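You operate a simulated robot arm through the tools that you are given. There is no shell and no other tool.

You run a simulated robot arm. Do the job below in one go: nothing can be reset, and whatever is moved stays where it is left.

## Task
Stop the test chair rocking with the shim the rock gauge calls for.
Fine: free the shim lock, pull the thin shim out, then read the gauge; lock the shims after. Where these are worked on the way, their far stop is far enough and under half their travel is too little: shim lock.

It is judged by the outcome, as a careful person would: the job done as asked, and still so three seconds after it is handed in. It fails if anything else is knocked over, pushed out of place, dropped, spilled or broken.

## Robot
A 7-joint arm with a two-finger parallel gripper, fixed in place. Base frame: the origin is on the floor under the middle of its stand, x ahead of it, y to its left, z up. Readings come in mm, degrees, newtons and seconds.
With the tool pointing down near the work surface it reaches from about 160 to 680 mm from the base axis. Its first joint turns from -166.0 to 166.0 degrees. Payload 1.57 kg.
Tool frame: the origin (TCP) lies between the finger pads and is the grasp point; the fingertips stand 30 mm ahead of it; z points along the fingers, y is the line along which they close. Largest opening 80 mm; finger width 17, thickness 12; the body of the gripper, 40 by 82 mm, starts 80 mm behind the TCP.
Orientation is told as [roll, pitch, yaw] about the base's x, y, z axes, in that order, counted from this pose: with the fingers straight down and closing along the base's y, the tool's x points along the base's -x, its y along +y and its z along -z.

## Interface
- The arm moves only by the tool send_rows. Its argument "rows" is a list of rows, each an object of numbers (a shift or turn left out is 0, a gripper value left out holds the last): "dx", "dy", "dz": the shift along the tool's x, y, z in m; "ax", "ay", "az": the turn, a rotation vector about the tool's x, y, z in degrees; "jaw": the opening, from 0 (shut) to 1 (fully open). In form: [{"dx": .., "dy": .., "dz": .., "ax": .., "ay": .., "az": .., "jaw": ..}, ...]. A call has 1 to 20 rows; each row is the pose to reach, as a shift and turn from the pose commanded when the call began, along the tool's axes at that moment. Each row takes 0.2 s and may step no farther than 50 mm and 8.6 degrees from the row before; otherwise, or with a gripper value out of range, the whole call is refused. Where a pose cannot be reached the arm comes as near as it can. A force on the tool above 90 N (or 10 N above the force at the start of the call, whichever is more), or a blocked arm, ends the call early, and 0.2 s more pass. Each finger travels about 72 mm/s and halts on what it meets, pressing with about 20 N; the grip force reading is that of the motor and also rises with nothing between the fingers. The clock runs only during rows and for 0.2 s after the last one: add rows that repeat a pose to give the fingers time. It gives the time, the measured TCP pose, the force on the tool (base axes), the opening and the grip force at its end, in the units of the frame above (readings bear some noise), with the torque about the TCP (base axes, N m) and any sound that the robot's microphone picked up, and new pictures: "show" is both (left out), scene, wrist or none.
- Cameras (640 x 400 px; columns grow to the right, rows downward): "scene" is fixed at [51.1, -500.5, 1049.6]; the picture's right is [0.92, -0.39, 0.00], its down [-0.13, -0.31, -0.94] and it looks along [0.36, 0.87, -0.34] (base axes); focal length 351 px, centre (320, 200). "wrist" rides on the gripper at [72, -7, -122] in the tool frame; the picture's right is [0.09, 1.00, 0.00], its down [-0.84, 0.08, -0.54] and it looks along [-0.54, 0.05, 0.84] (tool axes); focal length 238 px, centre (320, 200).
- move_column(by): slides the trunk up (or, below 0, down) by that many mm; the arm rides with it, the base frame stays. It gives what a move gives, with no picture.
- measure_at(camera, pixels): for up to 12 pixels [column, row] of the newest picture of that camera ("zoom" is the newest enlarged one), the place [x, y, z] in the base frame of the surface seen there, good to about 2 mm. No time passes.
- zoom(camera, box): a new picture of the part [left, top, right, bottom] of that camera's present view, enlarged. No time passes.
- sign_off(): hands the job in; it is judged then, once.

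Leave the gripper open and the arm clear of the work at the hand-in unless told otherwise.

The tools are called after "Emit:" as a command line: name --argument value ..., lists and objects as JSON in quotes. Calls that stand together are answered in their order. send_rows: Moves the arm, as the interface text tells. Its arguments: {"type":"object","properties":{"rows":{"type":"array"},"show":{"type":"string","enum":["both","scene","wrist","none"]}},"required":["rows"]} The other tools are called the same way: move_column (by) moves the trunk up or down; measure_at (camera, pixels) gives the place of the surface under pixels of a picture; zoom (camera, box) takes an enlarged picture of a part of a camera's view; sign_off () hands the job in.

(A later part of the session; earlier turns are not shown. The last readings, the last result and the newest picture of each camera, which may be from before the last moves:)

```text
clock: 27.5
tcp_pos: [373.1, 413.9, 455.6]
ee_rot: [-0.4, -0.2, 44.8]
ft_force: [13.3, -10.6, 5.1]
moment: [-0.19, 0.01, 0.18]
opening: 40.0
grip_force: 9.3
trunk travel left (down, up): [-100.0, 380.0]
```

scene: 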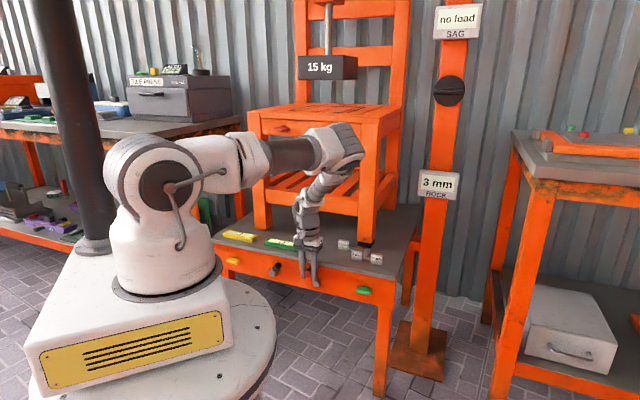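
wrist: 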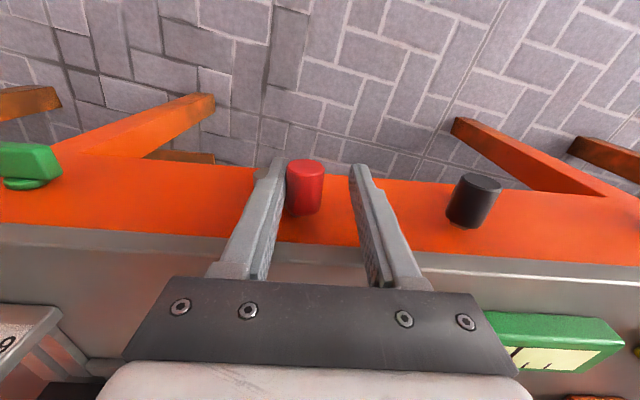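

The lever is firmly at its left stop, with about 17 N and no further movement. I'll back off, open the fingers, rise clear, and see what changed.

Emit:
send_rows --rows '[{"dy": -0.005, "jaw": 0.5}, {"dy": -0.01, "jaw": 0.6}, {"dy": -0.01, "jaw": 0.65}, {"dy": -0.01, "dz": -0.04}, {"dy": -0.01, "dz": -0.085}, {"dy": -0.01, "dz": -0.13}, {"dy": -0.01, "dz": -0.165}, {"dy": -0.01, "dz": -0.165}]' --show "both"

```text
clock: 29.3
tcp_pos: [375.8, 404.9, 622.8]
ee_rot: [-0.2, -0.1, 44.8]
ft_force: [-0.5, 1.0, -0.9]
moment: [0.01, 0.0, 0.03]
opening: 52.1
grip_force: 0.1
trunk travel left (down, up): [-100.0, 380.0]
```

scene: 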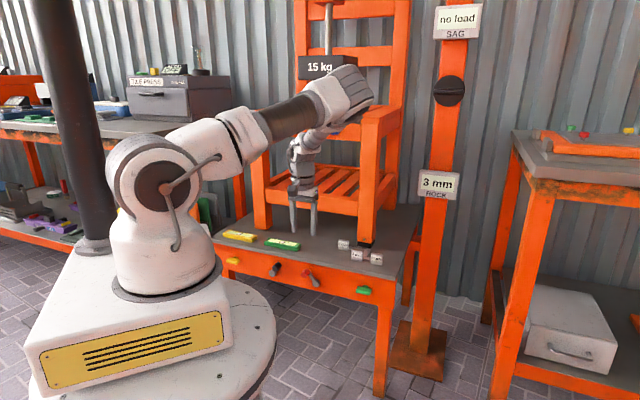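
wrist: 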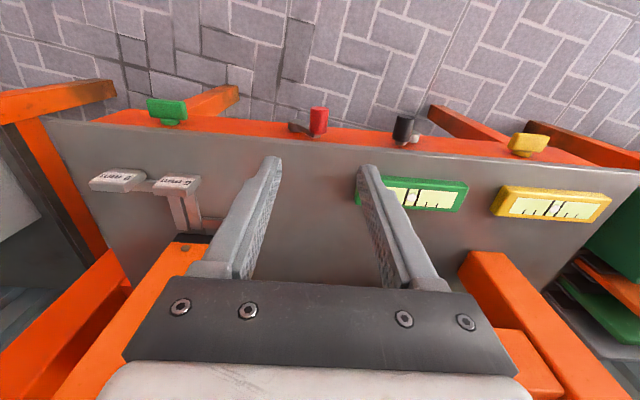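

The red lever now leans left and nothing else has changed. Next I'll look closely at the shims, moving the hand over to u≈70, v≈585 and staying high.

Emit:
send_rows --rows '[{"dx": -0.011, "dy": -0.03, "dz": -0.01}, {"dx": -0.022, "dy": -0.06, "dz": -0.01}, {"dx": -0.033, "dy": -0.0906, "dz": -0.01}, {"dx": -0.033, "dy": -0.0906, "dz": -0.01}]' --show "both"

```text
clock: 30.3
tcp_pos: [465.3, 364.1, 631.9]
ee_rot: [-0.2, -0.2, 44.8]
ft_force: [-0.1, -0.2, -0.3]
moment: [0.0, 0.0, 0.03]
opening: 52.4
grip_force: 0.0
trunk travel left (down, up): [-100.0, 380.0]
```

scene: 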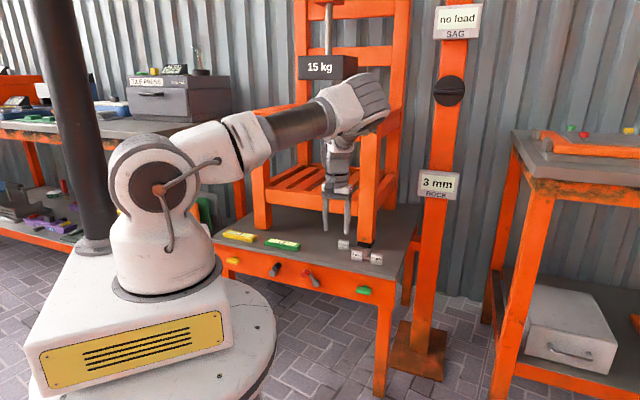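
wrist: 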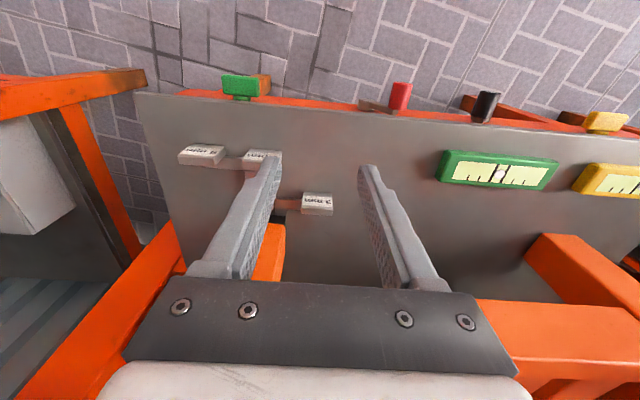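

The 3 mm tag shows between the fingers at about (318,203). I'll zoom in and measure the tags' tops and corners.

Emit:
zoom --camera "wrist" --box '[170, 130, 370, 255]'

Emit:
measure_at --camera "wrist" --pixels '[[304, 211], [331, 212], [332, 196], [306, 196], [318, 212], [318, 200], [290, 206], [182, 160], [222, 160], [200, 150], [232, 162], [318, 230]]'

```text
3.20 times, centred on (270, 192) of wrist
```

zoom: 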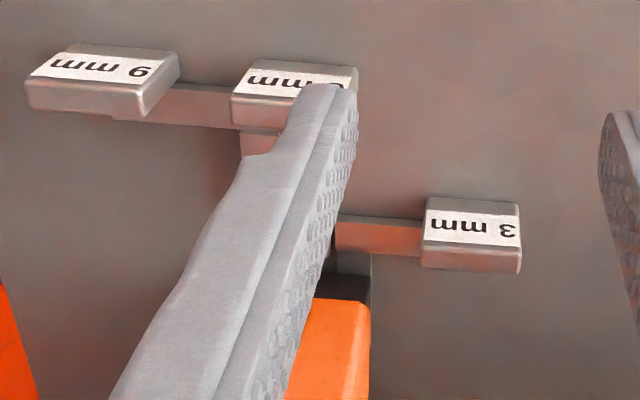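

```text
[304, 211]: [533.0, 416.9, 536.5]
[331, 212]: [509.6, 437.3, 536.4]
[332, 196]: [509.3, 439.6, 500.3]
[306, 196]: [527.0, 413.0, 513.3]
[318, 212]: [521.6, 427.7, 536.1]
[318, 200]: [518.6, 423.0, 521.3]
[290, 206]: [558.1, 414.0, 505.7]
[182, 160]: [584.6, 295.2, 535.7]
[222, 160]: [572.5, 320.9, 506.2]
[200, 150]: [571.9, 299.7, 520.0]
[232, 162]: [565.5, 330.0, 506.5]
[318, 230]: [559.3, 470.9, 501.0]
```

The 3 mm tag spans u≈51–83 and v≈666–678 with its top at z≈536. Its stem leaves on the right at z≈506. I'll tilt the tool 30° so the wrist stays clear of the chair, and line up in front of and above the tag.

Emit:
send_rows --rows '[{"dx": -0.009, "dy": 0.0013, "dz": 0.006, "ay": -7.5, "jaw": 0.65}, {"dx": -0.019, "dy": 0.0026, "dz": 0.012, "ay": -15}, {"dx": -0.028, "dy": 0.0039, "dz": 0.018, "ay": -22.5}, {"dx": -0.0375, "dy": 0.0051, "dz": 0.025, "ay": -30}, {"dx": -0.0375, "dy": 0.0051, "dz": 0.025, "ay": -30}]' --show "both"

```text
clock: 31.5
tcp_pos: [487.7, 396.8, 607.0]
ee_rot: [-0.2, -30.2, 45.1]
ft_force: [0.2, -0.5, 0.3]
moment: [-0.01, 0.01, 0.02]
opening: 52.1
grip_force: 0.0
trunk travel left (down, up): [-100.0, 380.0]
```

scene: 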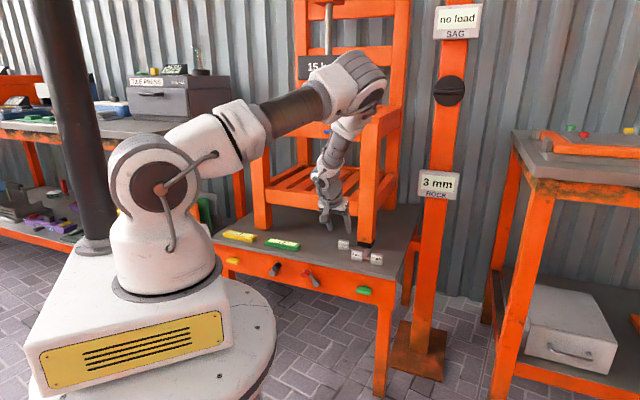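
wrist: 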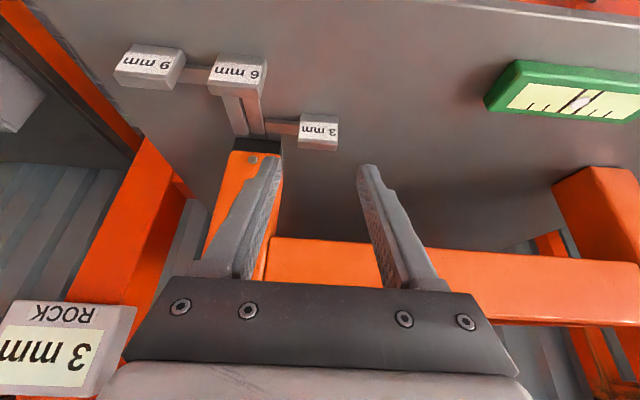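

The view is good, with the 3 mm tag at about (318,132). I'll re-measure it, since this angle shows its front and top.

Emit:
zoom --camera "wrist" --box '[200, 40, 360, 165]'

Emit:
measure_at --camera "wrist" --pixels '[[301, 131], [337, 134], [318, 148], [318, 142], [318, 131], [318, 116], [285, 127], [240, 74], [263, 93], [222, 92], [234, 120], [252, 116]]'

```text
3.20 times, centred on (280, 102) of wrist
```

zoom: 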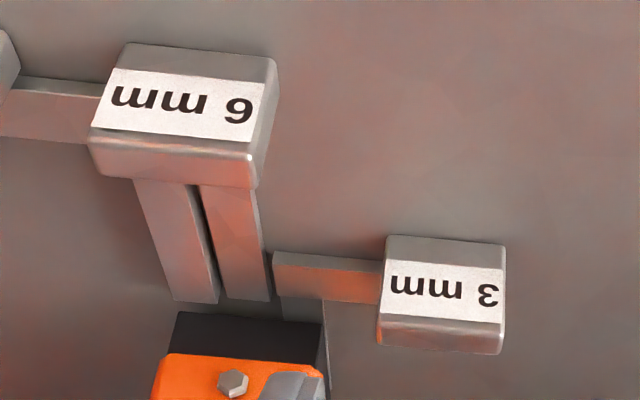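

```text
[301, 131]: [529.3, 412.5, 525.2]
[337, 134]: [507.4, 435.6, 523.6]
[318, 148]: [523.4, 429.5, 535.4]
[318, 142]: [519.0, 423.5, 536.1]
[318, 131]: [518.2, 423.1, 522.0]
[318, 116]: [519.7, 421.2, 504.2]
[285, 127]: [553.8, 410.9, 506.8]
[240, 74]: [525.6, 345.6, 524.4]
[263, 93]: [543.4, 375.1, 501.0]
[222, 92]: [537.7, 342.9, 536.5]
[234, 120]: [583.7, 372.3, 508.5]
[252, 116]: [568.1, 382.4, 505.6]
```

The tag is centred at u=66.7, with its front face at v=666 and top at z=536. I'll descend along the tool axis so the open fingers straddle its sides, stopping short of the table and stem.

Emit:
send_rows --rows '[{"dy": -0.0012, "dz": 0.025}, {"dx": 0.0007, "dy": -0.0024, "dz": 0.05}, {"dx": 0.001, "dy": -0.0024, "dz": 0.065}, {"dx": 0.0013, "dy": -0.0024, "dz": 0.076}, {"dx": 0.0013, "dy": -0.0024, "dz": 0.076}]' --show "both"

```text
clock: 32.7
tcp_pos: [516.7, 418.8, 541.5]
ee_rot: [-0.3, -30.0, 45.1]
ft_force: [-0.3, -0.7, -0.3]
moment: [0.03, 0.0, 0.02]
opening: 52.2
grip_force: 0.0
trunk travel left (down, up): [-100.0, 380.0]
```

scene: 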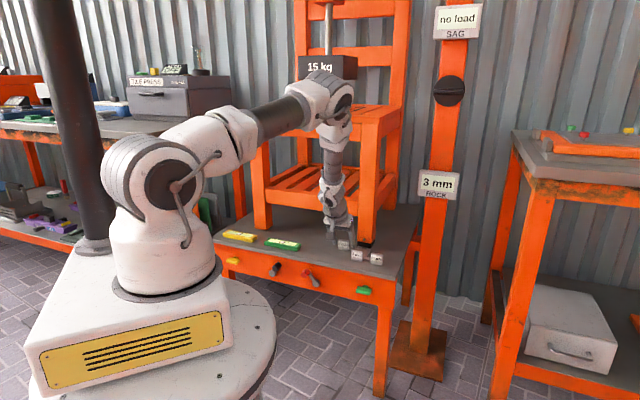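
wrist: 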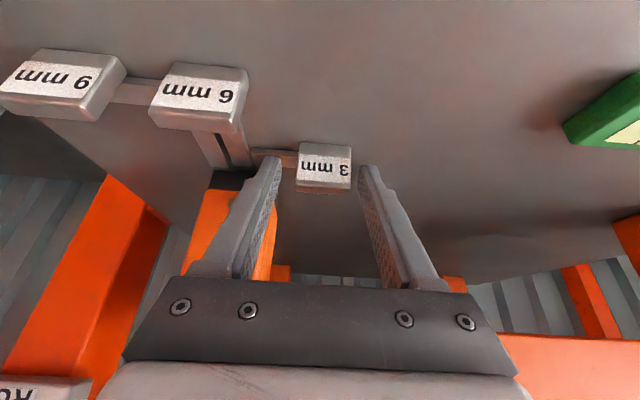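

The tag is between the fingers, slightly toward the right one (image 298–352). I'll shift 2.5 mm to centre it, close on it, then pull gently about 6 mm toward the front to feel whether it's free.

Emit:
send_rows --rows '[{"dx": -0.002, "dy": 0.0025, "dz": 0.001, "jaw": 0.65}, {"dx": -0.002, "dy": 0.0025, "dz": 0.001, "jaw": 0.5}, {"dx": -0.002, "dy": 0.0025, "dz": 0.001, "jaw": 0.3}, {"dx": -0.002, "dy": 0.0025, "dz": 0.001, "jaw": 0.3}, {"dx": -0.002, "dy": 0.0025, "dz": 0.001, "jaw": 0.3}]' --show "both"

```text
clock: 33.9
tcp_pos: [516.5, 422.5, 541.4]
ee_rot: [-0.3, -30.0, 44.9]
ft_force: [0.7, -1.4, 0.5]
moment: [0.12, 0.04, 0.03]
opening: 34.9
grip_force: 42.7
trunk travel left (down, up): [-100.0, 380.0]
```

scene: 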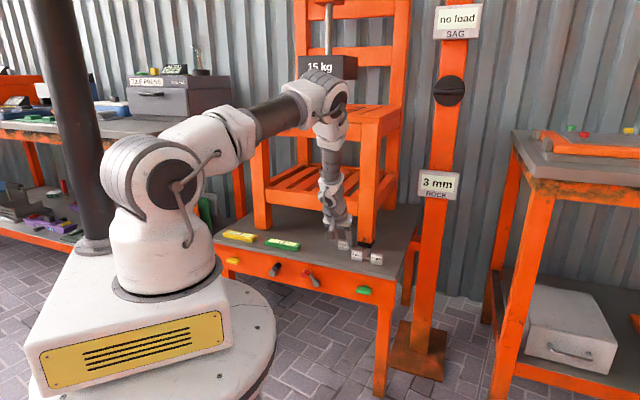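
wrist: 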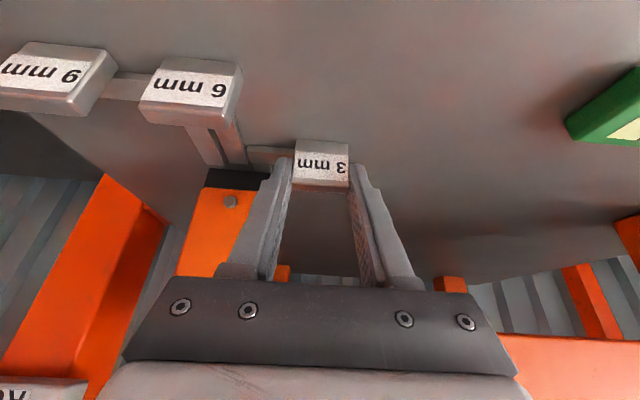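

I have the tag gripped at 34.9 mm opening. Next I'll pull about 8 mm straight toward the front (−v) and read the force.

Emit:
send_rows --rows '[{"dx": 0.0022, "dz": -0.00125}, {"dx": 0.0043, "dz": -0.0025}, {"dx": 0.0069, "dz": -0.004}, {"dx": 0.0069, "dz": -0.004}]' --show "wrist"

```text
clock: 34.9
tcp_pos: [510.9, 418.0, 540.7]
ee_rot: [-0.3, -30.1, 44.9]
ft_force: [5.5, -6.0, -0.3]
moment: [0.07, 0.02, -0.05]
opening: 35.3
grip_force: 42.5
trunk travel left (down, up): [-100.0, 380.0]
```

wrist: 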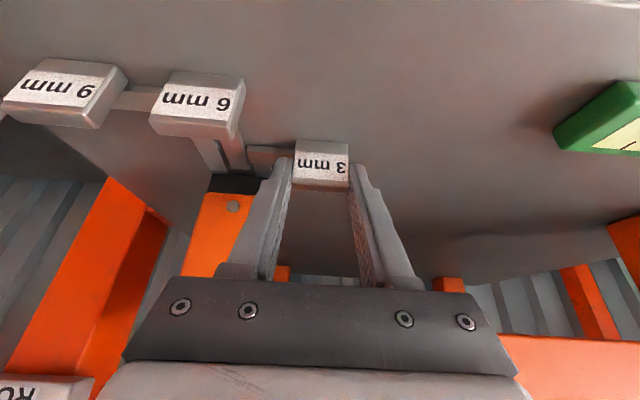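

The 3 mm tag moved with the fingers by about 7 mm with almost no pull force. That means the red lever was the shim lock and it's now free. I'll keep pulling toward the front, easing 1.5 mm to the right to relieve the side load.

Emit:
send_rows --rows '[{"dx": 0.0065, "dy": -0.001, "dz": -0.00375}, {"dx": 0.013, "dy": -0.0015, "dz": -0.0075}, {"dx": 0.0195, "dy": -0.0015, "dz": -0.01125}, {"dx": 0.026, "dy": -0.0015, "dz": -0.015}, {"dx": 0.0312, "dy": -0.0015, "dz": -0.018}, {"dx": 0.0312, "dy": -0.0015, "dz": -0.018}]' --show "both"

```text
clock: 36.3
tcp_pos: [486.1, 391.7, 540.0]
ee_rot: [-0.3, -30.1, 44.9]
ft_force: [6.5, -7.0, 4.6]
moment: [0.28, -0.39, -0.03]
opening: 35.1
grip_force: 42.2
trunk travel left (down, up): [-100.0, 380.0]
```

scene: 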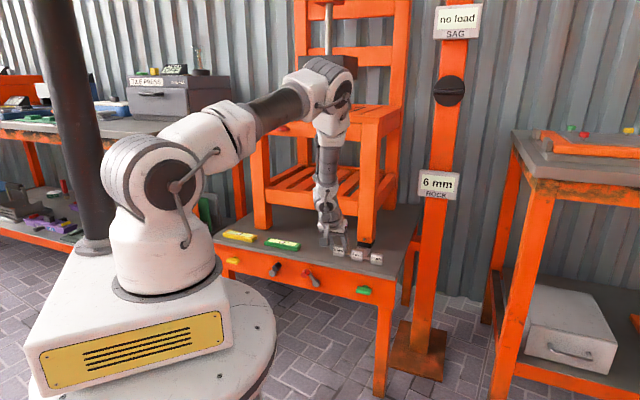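
wrist: 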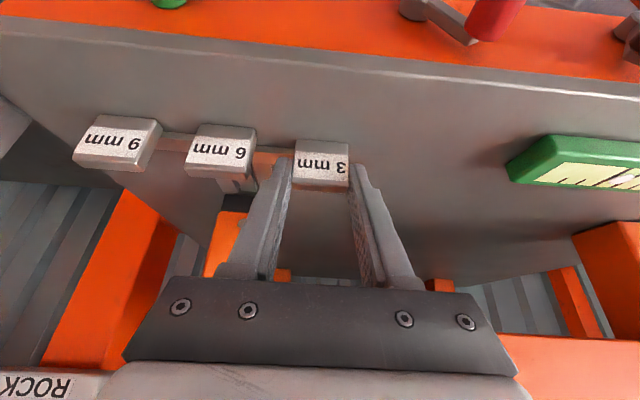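

The rock gauge has changed and seems to read 6 mm. I'll pull the last 7 mm or so until the 3 mm tag is level with the others, and zoom on the gauge.

Emit:
send_rows --rows '[{"dx": 0.0026, "dy": -0.001, "dz": -0.0015}, {"dx": 0.0043, "dy": -0.0015, "dz": -0.0025}, {"dx": 0.0061, "dy": -0.0015, "dz": -0.0035}, {"dx": 0.0061, "dy": -0.0015, "dz": -0.0035}]' --show "both"

Emit:
zoom --camera "scene" --box '[400, 150, 500, 212]'

Emit:
zoom --camera "scene" --box '[300, 215, 400, 278]'

```text
clock: 37.3
tcp_pos: [481.2, 386.8, 541.3]
ee_rot: [0.0, -30.2, 45.0]
ft_force: [8.6, 6.7, 1.5]
moment: [0.28, 0.04, 0.0]
opening: 34.9
grip_force: 42.1
trunk travel left (down, up): [-100.0, 380.0]
```

scene: 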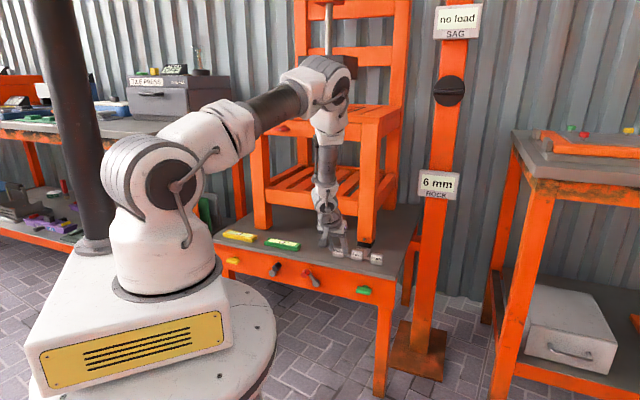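
wrist: 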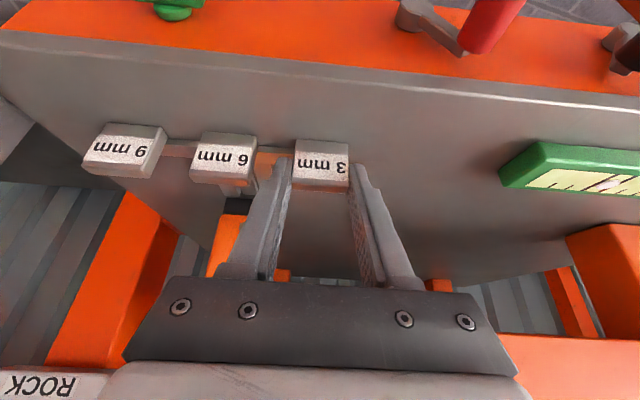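

```text
6.40 times, centred on (450, 181) of scene
```

zoom: 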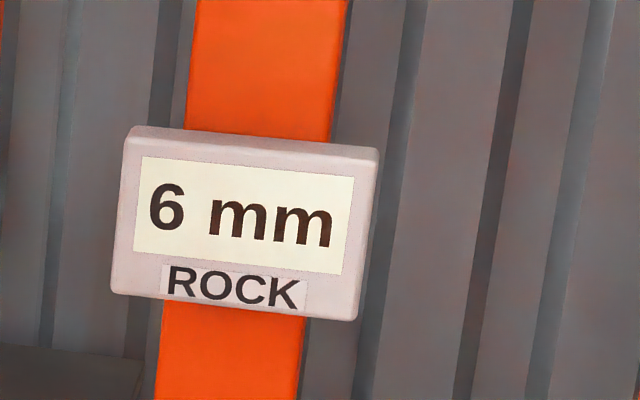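

```text
6.35 times, centred on (350, 246) of scene
```

zoom: 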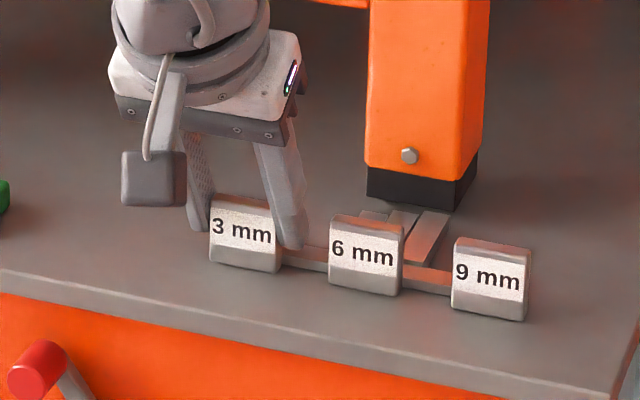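

The gauge clearly reads 6 mm. The 3 mm shim is fully out at its stop, with about 11 N pull and the tags in line. I'll ease off, open the fingers and back away along the tool axis.

Emit:
send_rows --rows '[{"dx": -0.0013, "dz": 0.0008, "jaw": 0.44}, {"dx": -0.0013, "dz": 0.0008, "jaw": 0.6}, {"dx": -0.0013, "dz": 0.0008, "jaw": 0.6}, {"dx": -0.0013, "dz": -0.03}, {"dx": -0.0013, "dz": -0.06}, {"dx": -0.0013, "dz": -0.09}, {"dx": -0.0013, "dz": -0.09}]' --show "both"

Emit:
zoom --camera "scene" --box '[400, 150, 500, 212]'

```text
clock: 38.9
tcp_pos: [449.5, 353.1, 620.6]
ee_rot: [-0.2, -30.0, 45.0]
ft_force: [0.7, 0.0, -1.1]
moment: [0.02, 0.04, -0.02]
opening: 47.6
grip_force: 0.0
trunk travel left (down, up): [-100.0, 380.0]
```

scene: 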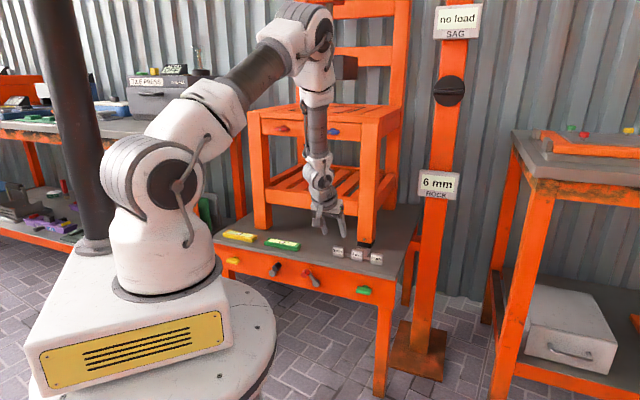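
wrist: 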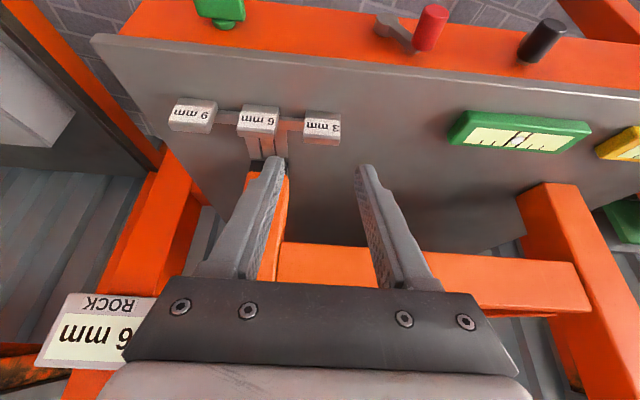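

```text
6.40 times, centred on (450, 181) of scene
```

zoom: 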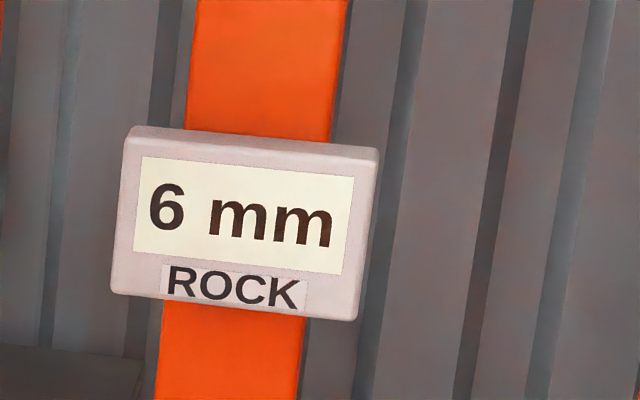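

The gauge holds at 6 mm with the 3 mm shim out, so the 6 mm shim goes in. I'll measure the 6 mm tag, now at about (258,120) in the wrist view.

Emit:
zoom --camera "wrist" --box '[160, 80, 360, 205]'

Emit:
measure_at --camera "wrist" --pixels '[[239, 118], [278, 122], [258, 132], [258, 121], [257, 108], [306, 125], [338, 128], [322, 138], [172, 113], [212, 118], [290, 130], [226, 125]]'

```text
3.20 times, centred on (260, 142) of wrist
```

zoom: 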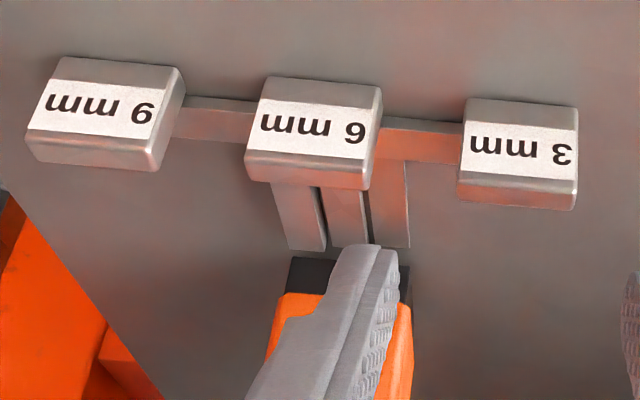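

```text
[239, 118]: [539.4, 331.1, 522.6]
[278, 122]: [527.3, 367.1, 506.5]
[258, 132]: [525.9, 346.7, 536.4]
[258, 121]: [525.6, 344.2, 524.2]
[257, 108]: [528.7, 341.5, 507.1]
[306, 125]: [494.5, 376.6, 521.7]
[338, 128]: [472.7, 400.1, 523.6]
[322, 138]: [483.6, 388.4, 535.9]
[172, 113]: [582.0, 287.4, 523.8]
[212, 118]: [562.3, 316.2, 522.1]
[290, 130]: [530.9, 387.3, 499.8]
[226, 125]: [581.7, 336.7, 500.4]
```

The 6 mm tag spans u≈115–147 with its centre at 131.3 and front face at v≈615.3. I'll shift the hand 63 mm right at this height and check alignment before going down.

Emit:
send_rows --rows '[{"dy": -0.021, "jaw": 0.56}, {"dy": -0.042, "jaw": 0.56}, {"dy": -0.0631, "jaw": 0.56}, {"dy": -0.0631, "jaw": 0.56}]' --show "both"

```text
clock: 39.9
tcp_pos: [495.5, 308.7, 621.1]
ee_rot: [-0.1, -30.1, 44.9]
ft_force: [-0.2, 0.3, -0.2]
moment: [0.03, -0.02, 0.0]
opening: 44.6
grip_force: 0.1
trunk travel left (down, up): [-100.0, 380.0]
```

scene: 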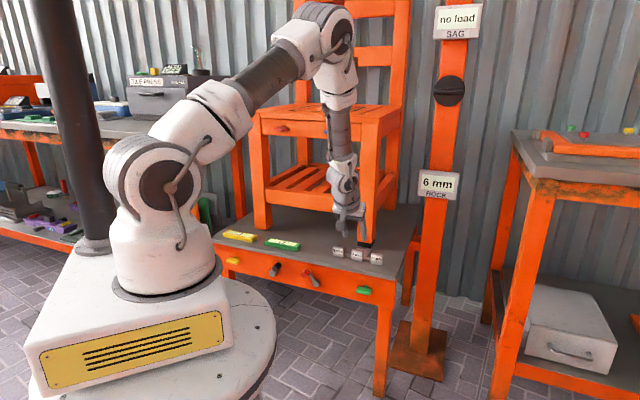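
wrist: 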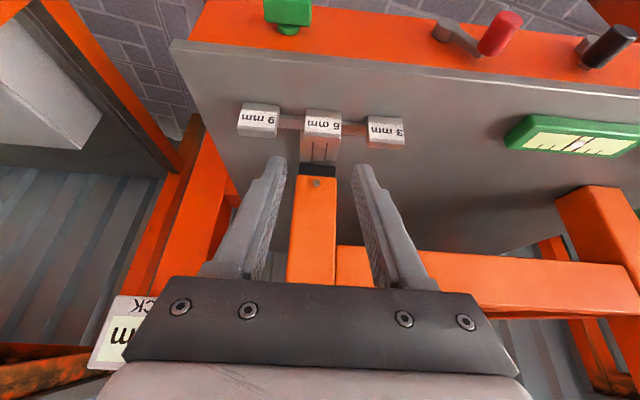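

Aligned: the 6 mm tag at about (321,122) is centred between the fingers. Next I'll descend along the tool axis to straddle it, staying above the neighbouring stems.

Emit:
send_rows --rows '[{"dy": 0.0008, "dz": 0.03}, {"dy": 0.0008, "dz": 0.06}, {"dy": 0.0008, "dz": 0.08}, {"dy": 0.0008, "dz": 0.091}, {"dy": 0.0008, "dz": 0.091}]' --show "both"

```text
clock: 41.1
tcp_pos: [527.2, 343.0, 538.7]
ee_rot: [-0.1, -30.1, 45.0]
ft_force: [0.7, 0.0, 0.8]
moment: [0.02, 0.0, -0.03]
opening: 44.8
grip_force: 0.0
trunk travel left (down, up): [-100.0, 380.0]
```

scene: 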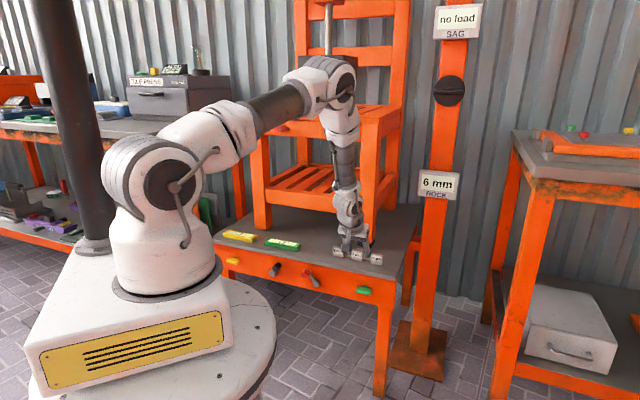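
wrist: 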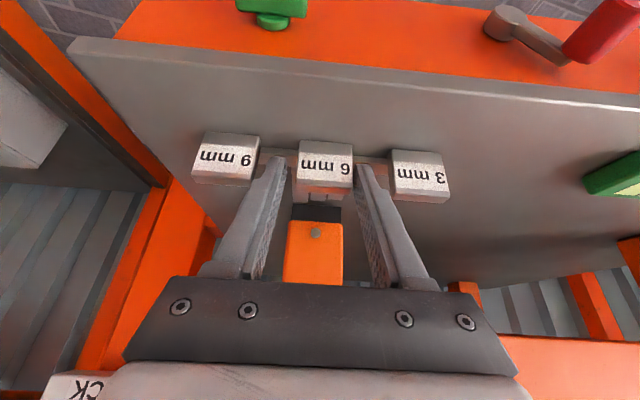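

The tag sits between the fingers, so I'll raise 2 mm for stem clearance and close on it.

Emit:
send_rows --rows '[{"dx": -0.001, "dy": -0.0008, "dz": -0.0018, "jaw": 0.56}, {"dx": -0.001, "dy": -0.0008, "dz": -0.0018, "jaw": 0.44}, {"dx": -0.001, "dy": -0.0008, "dz": -0.0018, "jaw": 0.3}, {"dx": -0.001, "dy": -0.0008, "dz": -0.0018, "jaw": 0.3}]' --show "wrist"

```text
clock: 42.1
tcp_pos: [526.7, 343.4, 541.0]
ee_rot: [0.1, -30.2, 45.1]
ft_force: [-11.4, 13.1, 0.7]
moment: [0.3, 0.18, 0.05]
opening: 35.3
grip_force: 42.0
trunk travel left (down, up): [-100.0, 380.0]
```

wrist: 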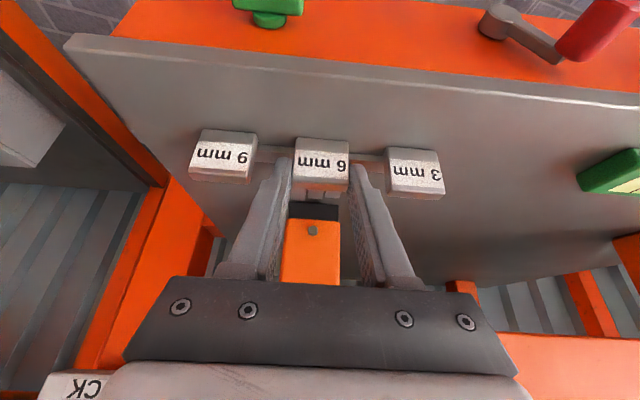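

The tag is gripped, but there's about 17 N side load because the hand sits roughly 2 mm too far right. I'll relieve that and begin pushing the 6 mm shim in.

Emit:
send_rows --rows '[{"dy": 0.0015}, {"dx": -0.0035, "dy": 0.002, "dz": 0.002}, {"dx": -0.007, "dy": 0.002, "dz": 0.004}, {"dx": -0.0104, "dy": 0.002, "dz": 0.006}, {"dx": -0.0104, "dy": 0.002, "dz": 0.006}]' --show "wrist"

```text
clock: 43.3
tcp_pos: [534.3, 350.7, 541.6]
ee_rot: [-0.2, -30.0, 44.9]
ft_force: [-8.6, 8.5, -9.2]
moment: [0.52, -0.19, 0.17]
opening: 35.0
grip_force: 42.0
trunk travel left (down, up): [-100.0, 380.0]
```

wrist: 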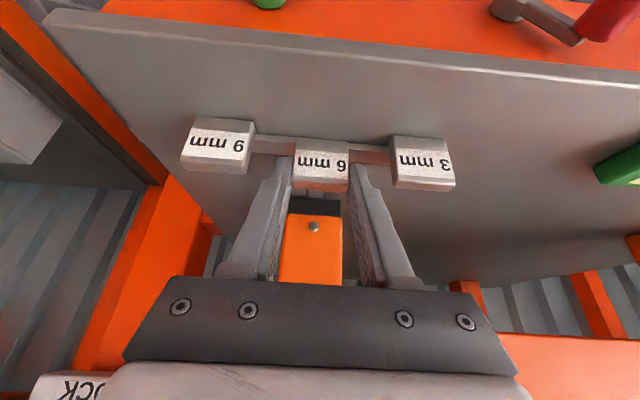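

The 6 mm shim slides in, about 10 mm so far with low push force. I'll continue, trimming the side offset.

Emit:
send_rows --rows '[{"dx": -0.0045, "dy": 0.001, "dz": 0.003}, {"dx": -0.0095, "dy": 0.0015, "dz": 0.006}, {"dx": -0.0145, "dy": 0.0015, "dz": 0.009}, {"dx": -0.0195, "dy": 0.0015, "dz": 0.012}, {"dx": -0.0195, "dy": 0.0015, "dz": 0.012}]' --show "both"

```text
clock: 44.5
tcp_pos: [552.0, 369.6, 540.9]
ee_rot: [-0.3, -30.3, 45.0]
ft_force: [-2.5, 3.0, 5.5]
moment: [0.48, -0.07, 0.0]
opening: 35.3
grip_force: 42.3
trunk travel left (down, up): [-100.0, 380.0]
```

scene: 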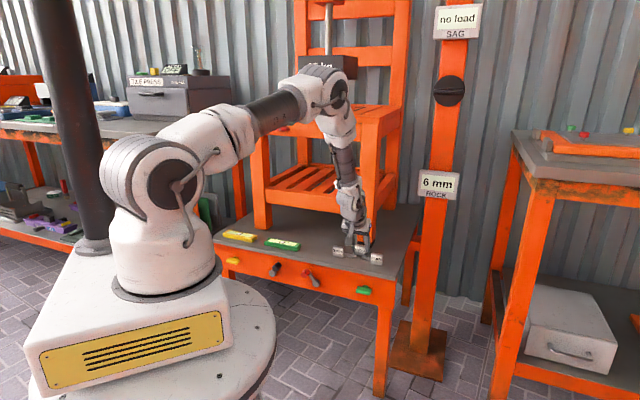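
wrist: 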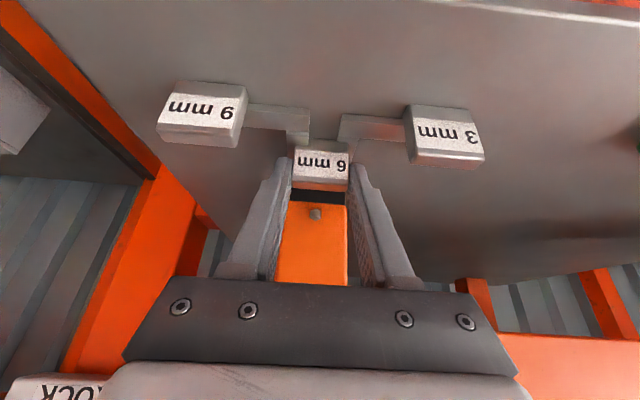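

The shim is in about 36 mm of 50, with low forces and the gauge still at 6 mm as expected. I'll push the rest of the way to the seat.

Emit:
send_rows --rows '[{"dx": -0.0035, "dy": 0.0003, "dz": 0.0018}, {"dx": -0.007, "dy": 0.0005, "dz": 0.0036}, {"dx": -0.0105, "dy": 0.0005, "dz": 0.0055}, {"dx": -0.0122, "dy": 0.0005, "dz": 0.0068}, {"dx": -0.0122, "dy": 0.0005, "dz": 0.0068}]' --show "both"

Emit:
zoom --camera "scene" --box '[400, 150, 500, 212]'

```text
clock: 45.7
tcp_pos: [560.5, 378.1, 541.6]
ee_rot: [-0.3, -30.0, 45.1]
ft_force: [1.0, -2.5, 2.5]
moment: [-0.05, 0.33, -0.14]
opening: 34.9
grip_force: 42.4
trunk travel left (down, up): [-100.0, 380.0]
```

scene: 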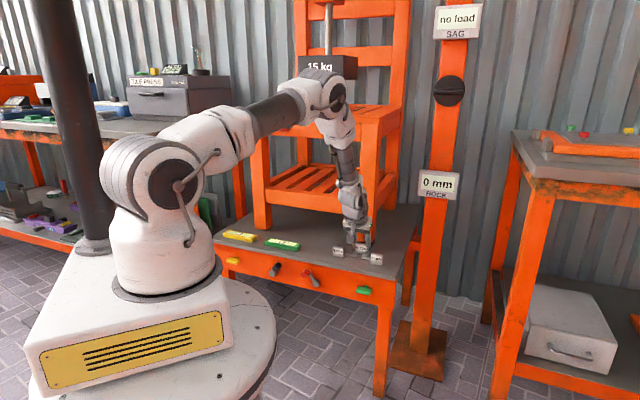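
wrist: 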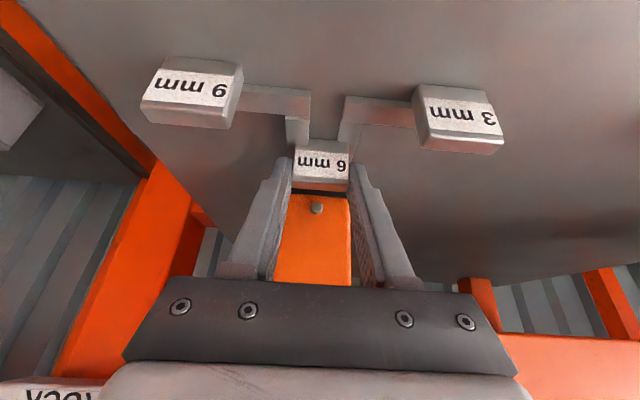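

```text
6.40 times, centred on (450, 181) of scene
```

zoom: 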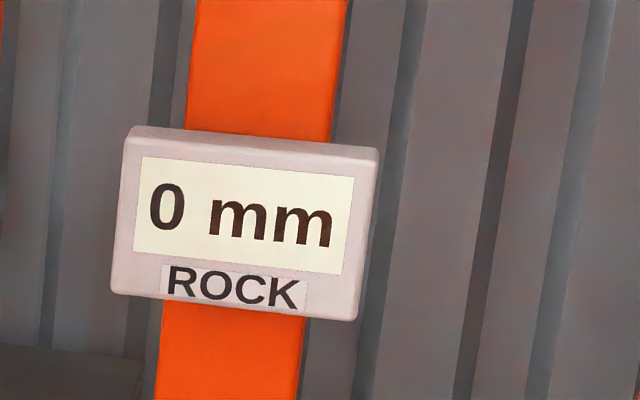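

The gauge now reads 0 mm, so the rocking has stopped. The shim is in about 48 mm of 50, and I'll press a last 3 mm to feel for the seat.

Emit:
send_rows --rows '[{"dx": -0.0013, "dz": 0.0008}, {"dx": -0.0026, "dz": 0.0015}, {"dx": -0.0026, "dz": 0.0015}]' --show "wrist"

```text
clock: 46.5
tcp_pos: [561.8, 379.2, 542.9]
ee_rot: [-0.2, -30.2, 44.9]
ft_force: [0.6, -10.1, 0.8]
moment: [0.0, -0.16, 0.06]
opening: 35.3
grip_force: 42.6
trunk travel left (down, up): [-100.0, 380.0]
```

wrist: 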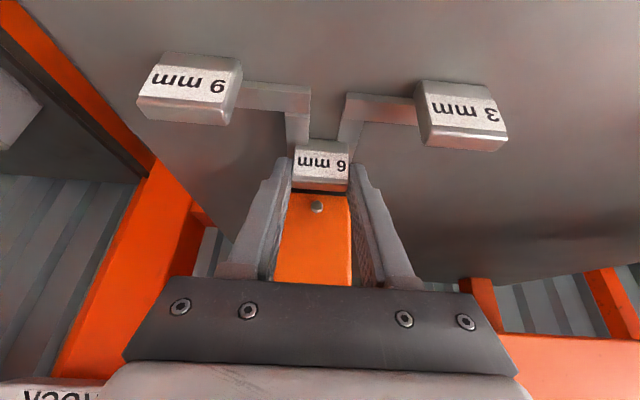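

It's against its stop, with about 7 N opposing at v≈665. I'll open the fingers and back straight out along the tool axis.

Emit:
send_rows --rows '[{"jaw": 0.5}, {"jaw": 0.56}, {"jaw": 0.56}, {"dz": -0.03}, {"dz": -0.06}, {"dz": -0.1}, {"dz": -0.13}, {"dz": -0.13}]' --show "both"

Emit:
zoom --camera "scene" --box '[310, 160, 470, 276]'

Emit:
measure_at --camera "scene" --pixels '[[316, 283], [305, 272], [302, 270], [338, 253], [377, 259]]'

```text
clock: 48.3
tcp_pos: [516.6, 335.9, 654.7]
ee_rot: [-0.2, -30.1, 44.9]
ft_force: [-0.3, -0.1, 0.4]
moment: [-0.02, 0.02, 0.0]
opening: 44.5
grip_force: 0.1
trunk travel left (down, up): [-100.0, 380.0]
```

scene: 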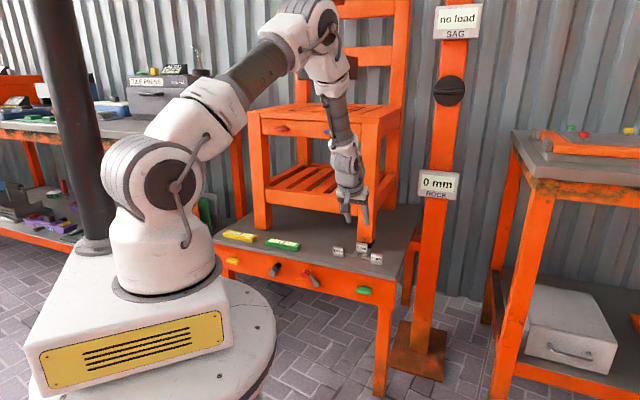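
wrist: 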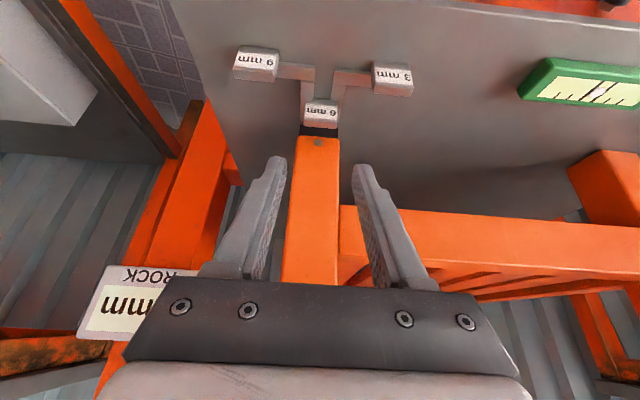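

```text
3.45 times, centred on (390, 218) of scene
```

zoom: 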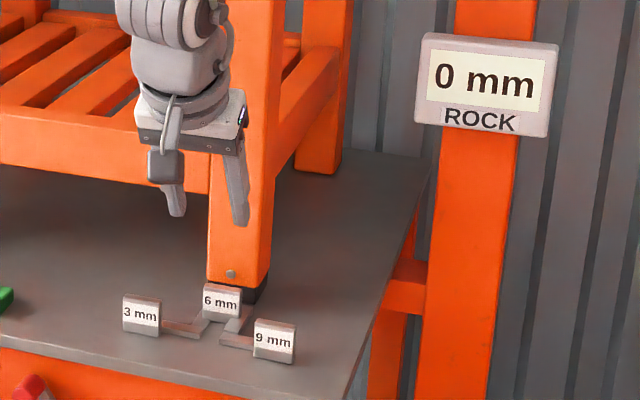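

```text
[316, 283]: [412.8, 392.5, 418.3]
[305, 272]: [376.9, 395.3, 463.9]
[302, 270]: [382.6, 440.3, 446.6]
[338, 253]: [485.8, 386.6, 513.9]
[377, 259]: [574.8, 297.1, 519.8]
```

The 6 mm shim is seated, the 3 and 9 mm shims are out, and the gauge holds at 0 mm. Now I'll lock the shims. I'll move the hand over the red lever with the tool upright again, peg at about u≈-15.

Emit:
send_rows --rows '[{"dx": 0.0114, "dy": 0.0286, "dz": -0.0009, "ay": 6}, {"dx": 0.0229, "dy": 0.0571, "dz": -0.0018, "ay": 12}, {"dx": 0.0343, "dy": 0.0857, "dz": -0.0027, "ay": 18}, {"dx": 0.0458, "dy": 0.1142, "dz": -0.0036, "ay": 24}, {"dx": 0.0572, "dy": 0.1428, "dz": -0.0045, "ay": 30}, {"dx": 0.0572, "dy": 0.1428, "dz": -0.0045, "ay": 30}]' --show "both"

```text
clock: 49.7
tcp_pos: [378.0, 397.2, 628.1]
ee_rot: [-0.2, -0.1, 44.9]
ft_force: [-0.1, -0.2, 0.4]
moment: [-0.01, -0.02, -0.02]
opening: 44.7
grip_force: 0.1
trunk travel left (down, up): [-100.0, 380.0]
```

scene: 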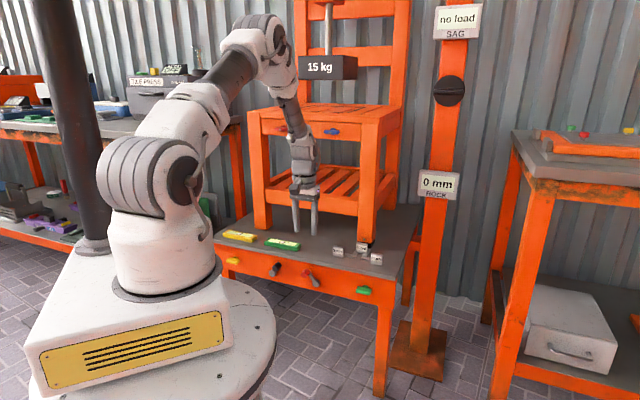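
wrist: 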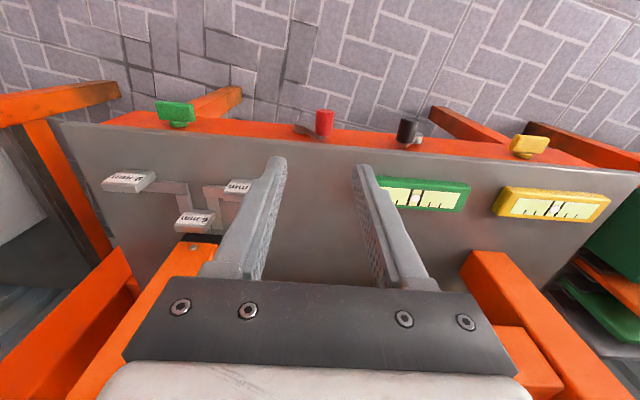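

I'll measure the red peg at about (325,122) before going down.

Emit:
measure_at --camera "wrist" --pixels '[[325, 116], [325, 130], [318, 122], [331, 122], [325, 140], [305, 130]]'

Emit:
zoom --camera "wrist" --box '[260, 90, 400, 178]'

```text
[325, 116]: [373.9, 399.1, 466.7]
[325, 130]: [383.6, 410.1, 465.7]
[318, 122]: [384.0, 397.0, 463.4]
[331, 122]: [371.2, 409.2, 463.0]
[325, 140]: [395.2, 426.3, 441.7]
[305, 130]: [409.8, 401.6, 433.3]
```

```text
4.55 times, centred on (330, 134) of wrist
```

zoom: 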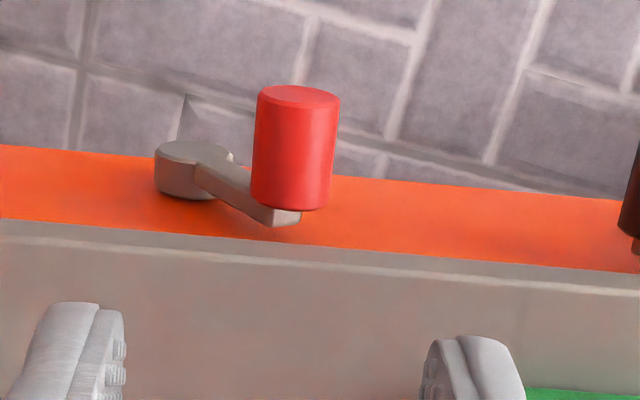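

The peg is centred at u≈-18, z≈457. I'll go down to straddle it, then close to a loose cage.

Emit:
send_rows --rows '[{"dx": -0.002, "dy": 0.0044, "dz": 0.04, "jaw": 0.6}, {"dx": -0.003, "dy": 0.0044, "dz": 0.08, "jaw": 0.6}, {"dx": -0.004, "dy": 0.0044, "dz": 0.12, "jaw": 0.6}, {"dx": -0.004, "dy": 0.0044, "dz": 0.163, "jaw": 0.6}, {"dx": -0.004, "dy": 0.0044, "dz": 0.163, "jaw": 0.3}, {"dx": -0.004, "dy": 0.0044, "dz": 0.163, "jaw": 0.3}]' --show "both"

```text
clock: 51.1
tcp_pos: [381.4, 403.5, 465.8]
ee_rot: [-0.1, -0.2, 44.9]
ft_force: [-1.1, 2.6, -0.6]
moment: [0.01, 0.01, 0.01]
opening: 26.6
grip_force: 1.4
trunk travel left (down, up): [-100.0, 380.0]
```

scene: 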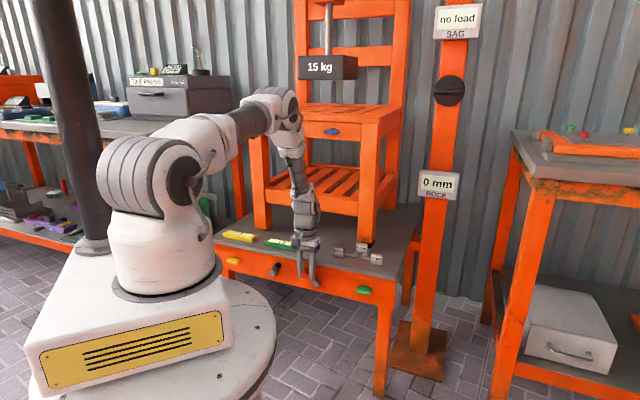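
wrist: 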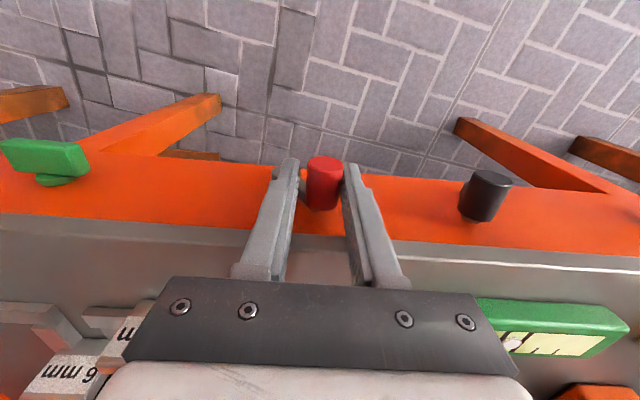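

The peg is caged. I'll swing the lever right along its arc toward the original side to lock.

Emit:
send_rows --rows '[{"dx": 0.003, "dy": -0.005, "dz": -0.002}, {"dx": 0.003, "dy": -0.0094, "dz": -0.004}, {"dx": 0.003, "dy": -0.0147, "dz": -0.0055}, {"dx": 0.003, "dy": -0.0199, "dz": -0.007}, {"dx": 0.003, "dy": -0.025, "dz": -0.008}, {"dx": 0.003, "dy": -0.0301, "dz": -0.008}, {"dx": 0.003, "dy": -0.0352, "dz": -0.008}, {"dx": 0.003, "dy": -0.0403, "dz": -0.007}, {"dx": 0.003, "dy": -0.045, "dz": -0.006}, {"dx": 0.003, "dy": -0.05, "dz": -0.004}, {"dx": 0.003, "dy": -0.05, "dz": -0.004}]' --show "both"

```text
clock: 53.5
tcp_pos: [411.7, 367.9, 470.7]
ee_rot: [-0.2, -0.1, 44.9]
ft_force: [-1.5, 0.5, 0.5]
moment: [0.04, 0.0, 0.0]
opening: 25.2
grip_force: 0.8
trunk travel left (down, up): [-100.0, 380.0]
```

scene: 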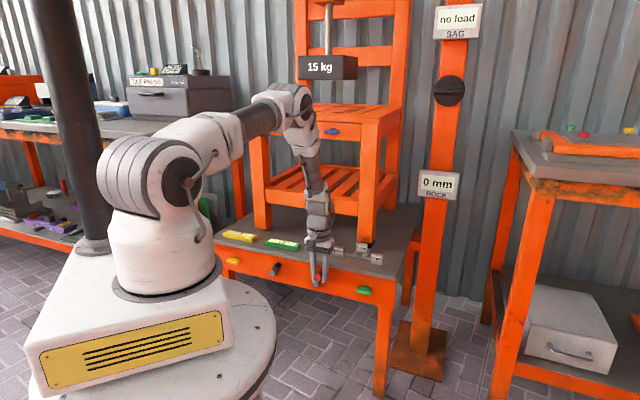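
wrist: 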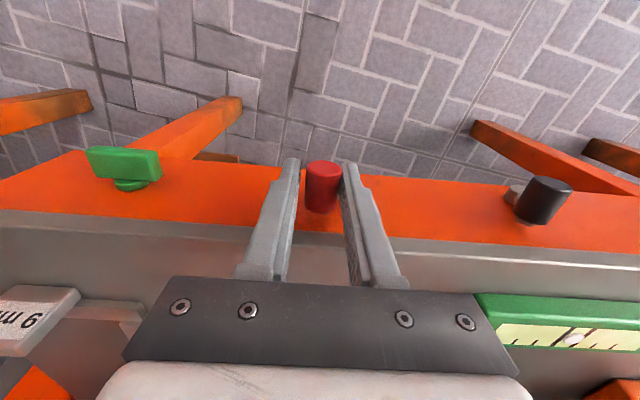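

The lever follows, now about 20° right of vertical. I'll go on to the right-hand stop and press lightly to confirm it.

Emit:
send_rows --rows '[{"dy": -0.005, "dz": 0.002}, {"dy": -0.01, "dz": 0.005}, {"dy": -0.0135, "dz": 0.007}, {"dy": -0.0165, "dz": 0.008}, {"dy": -0.0165, "dz": 0.008}]' --show "wrist"

```text
clock: 54.7
tcp_pos: [422.2, 358.0, 462.2]
ee_rot: [-0.1, -0.1, 45.0]
ft_force: [-9.2, 7.3, 3.8]
moment: [0.08, 0.09, 0.11]
opening: 34.4
grip_force: 5.5
trunk travel left (down, up): [-100.0, 380.0]
```

wrist: 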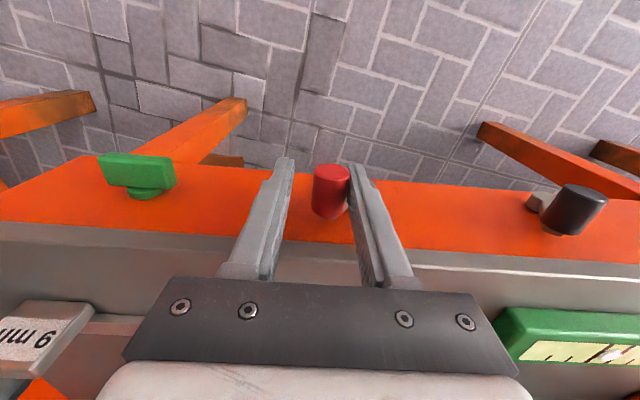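

The hand is meeting about 12 N with the peg at about u≈38, its original position. I'll give it one more small push to be sure it's fully home.

Emit:
send_rows --rows '[{"dy": -0.003}, {"dy": -0.006}, {"dy": -0.006}, {"dy": -0.006}]' --show "wrist"

```text
clock: 55.7
tcp_pos: [424.1, 355.2, 462.1]
ee_rot: [0.0, -0.1, 44.9]
ft_force: [-14.7, 17.0, -1.8]
moment: [0.12, -0.03, 0.15]
opening: 43.6
grip_force: 10.7
trunk travel left (down, up): [-100.0, 380.0]
```

wrist: 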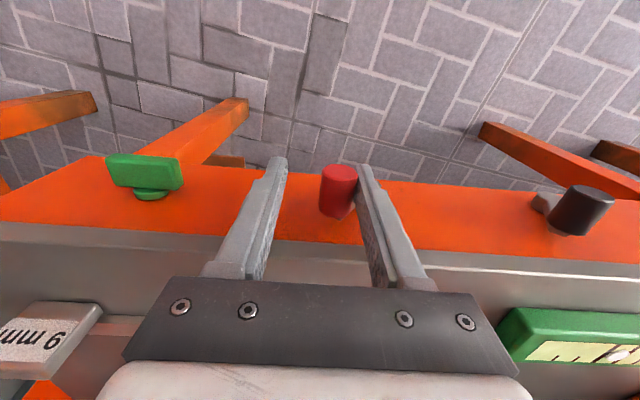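

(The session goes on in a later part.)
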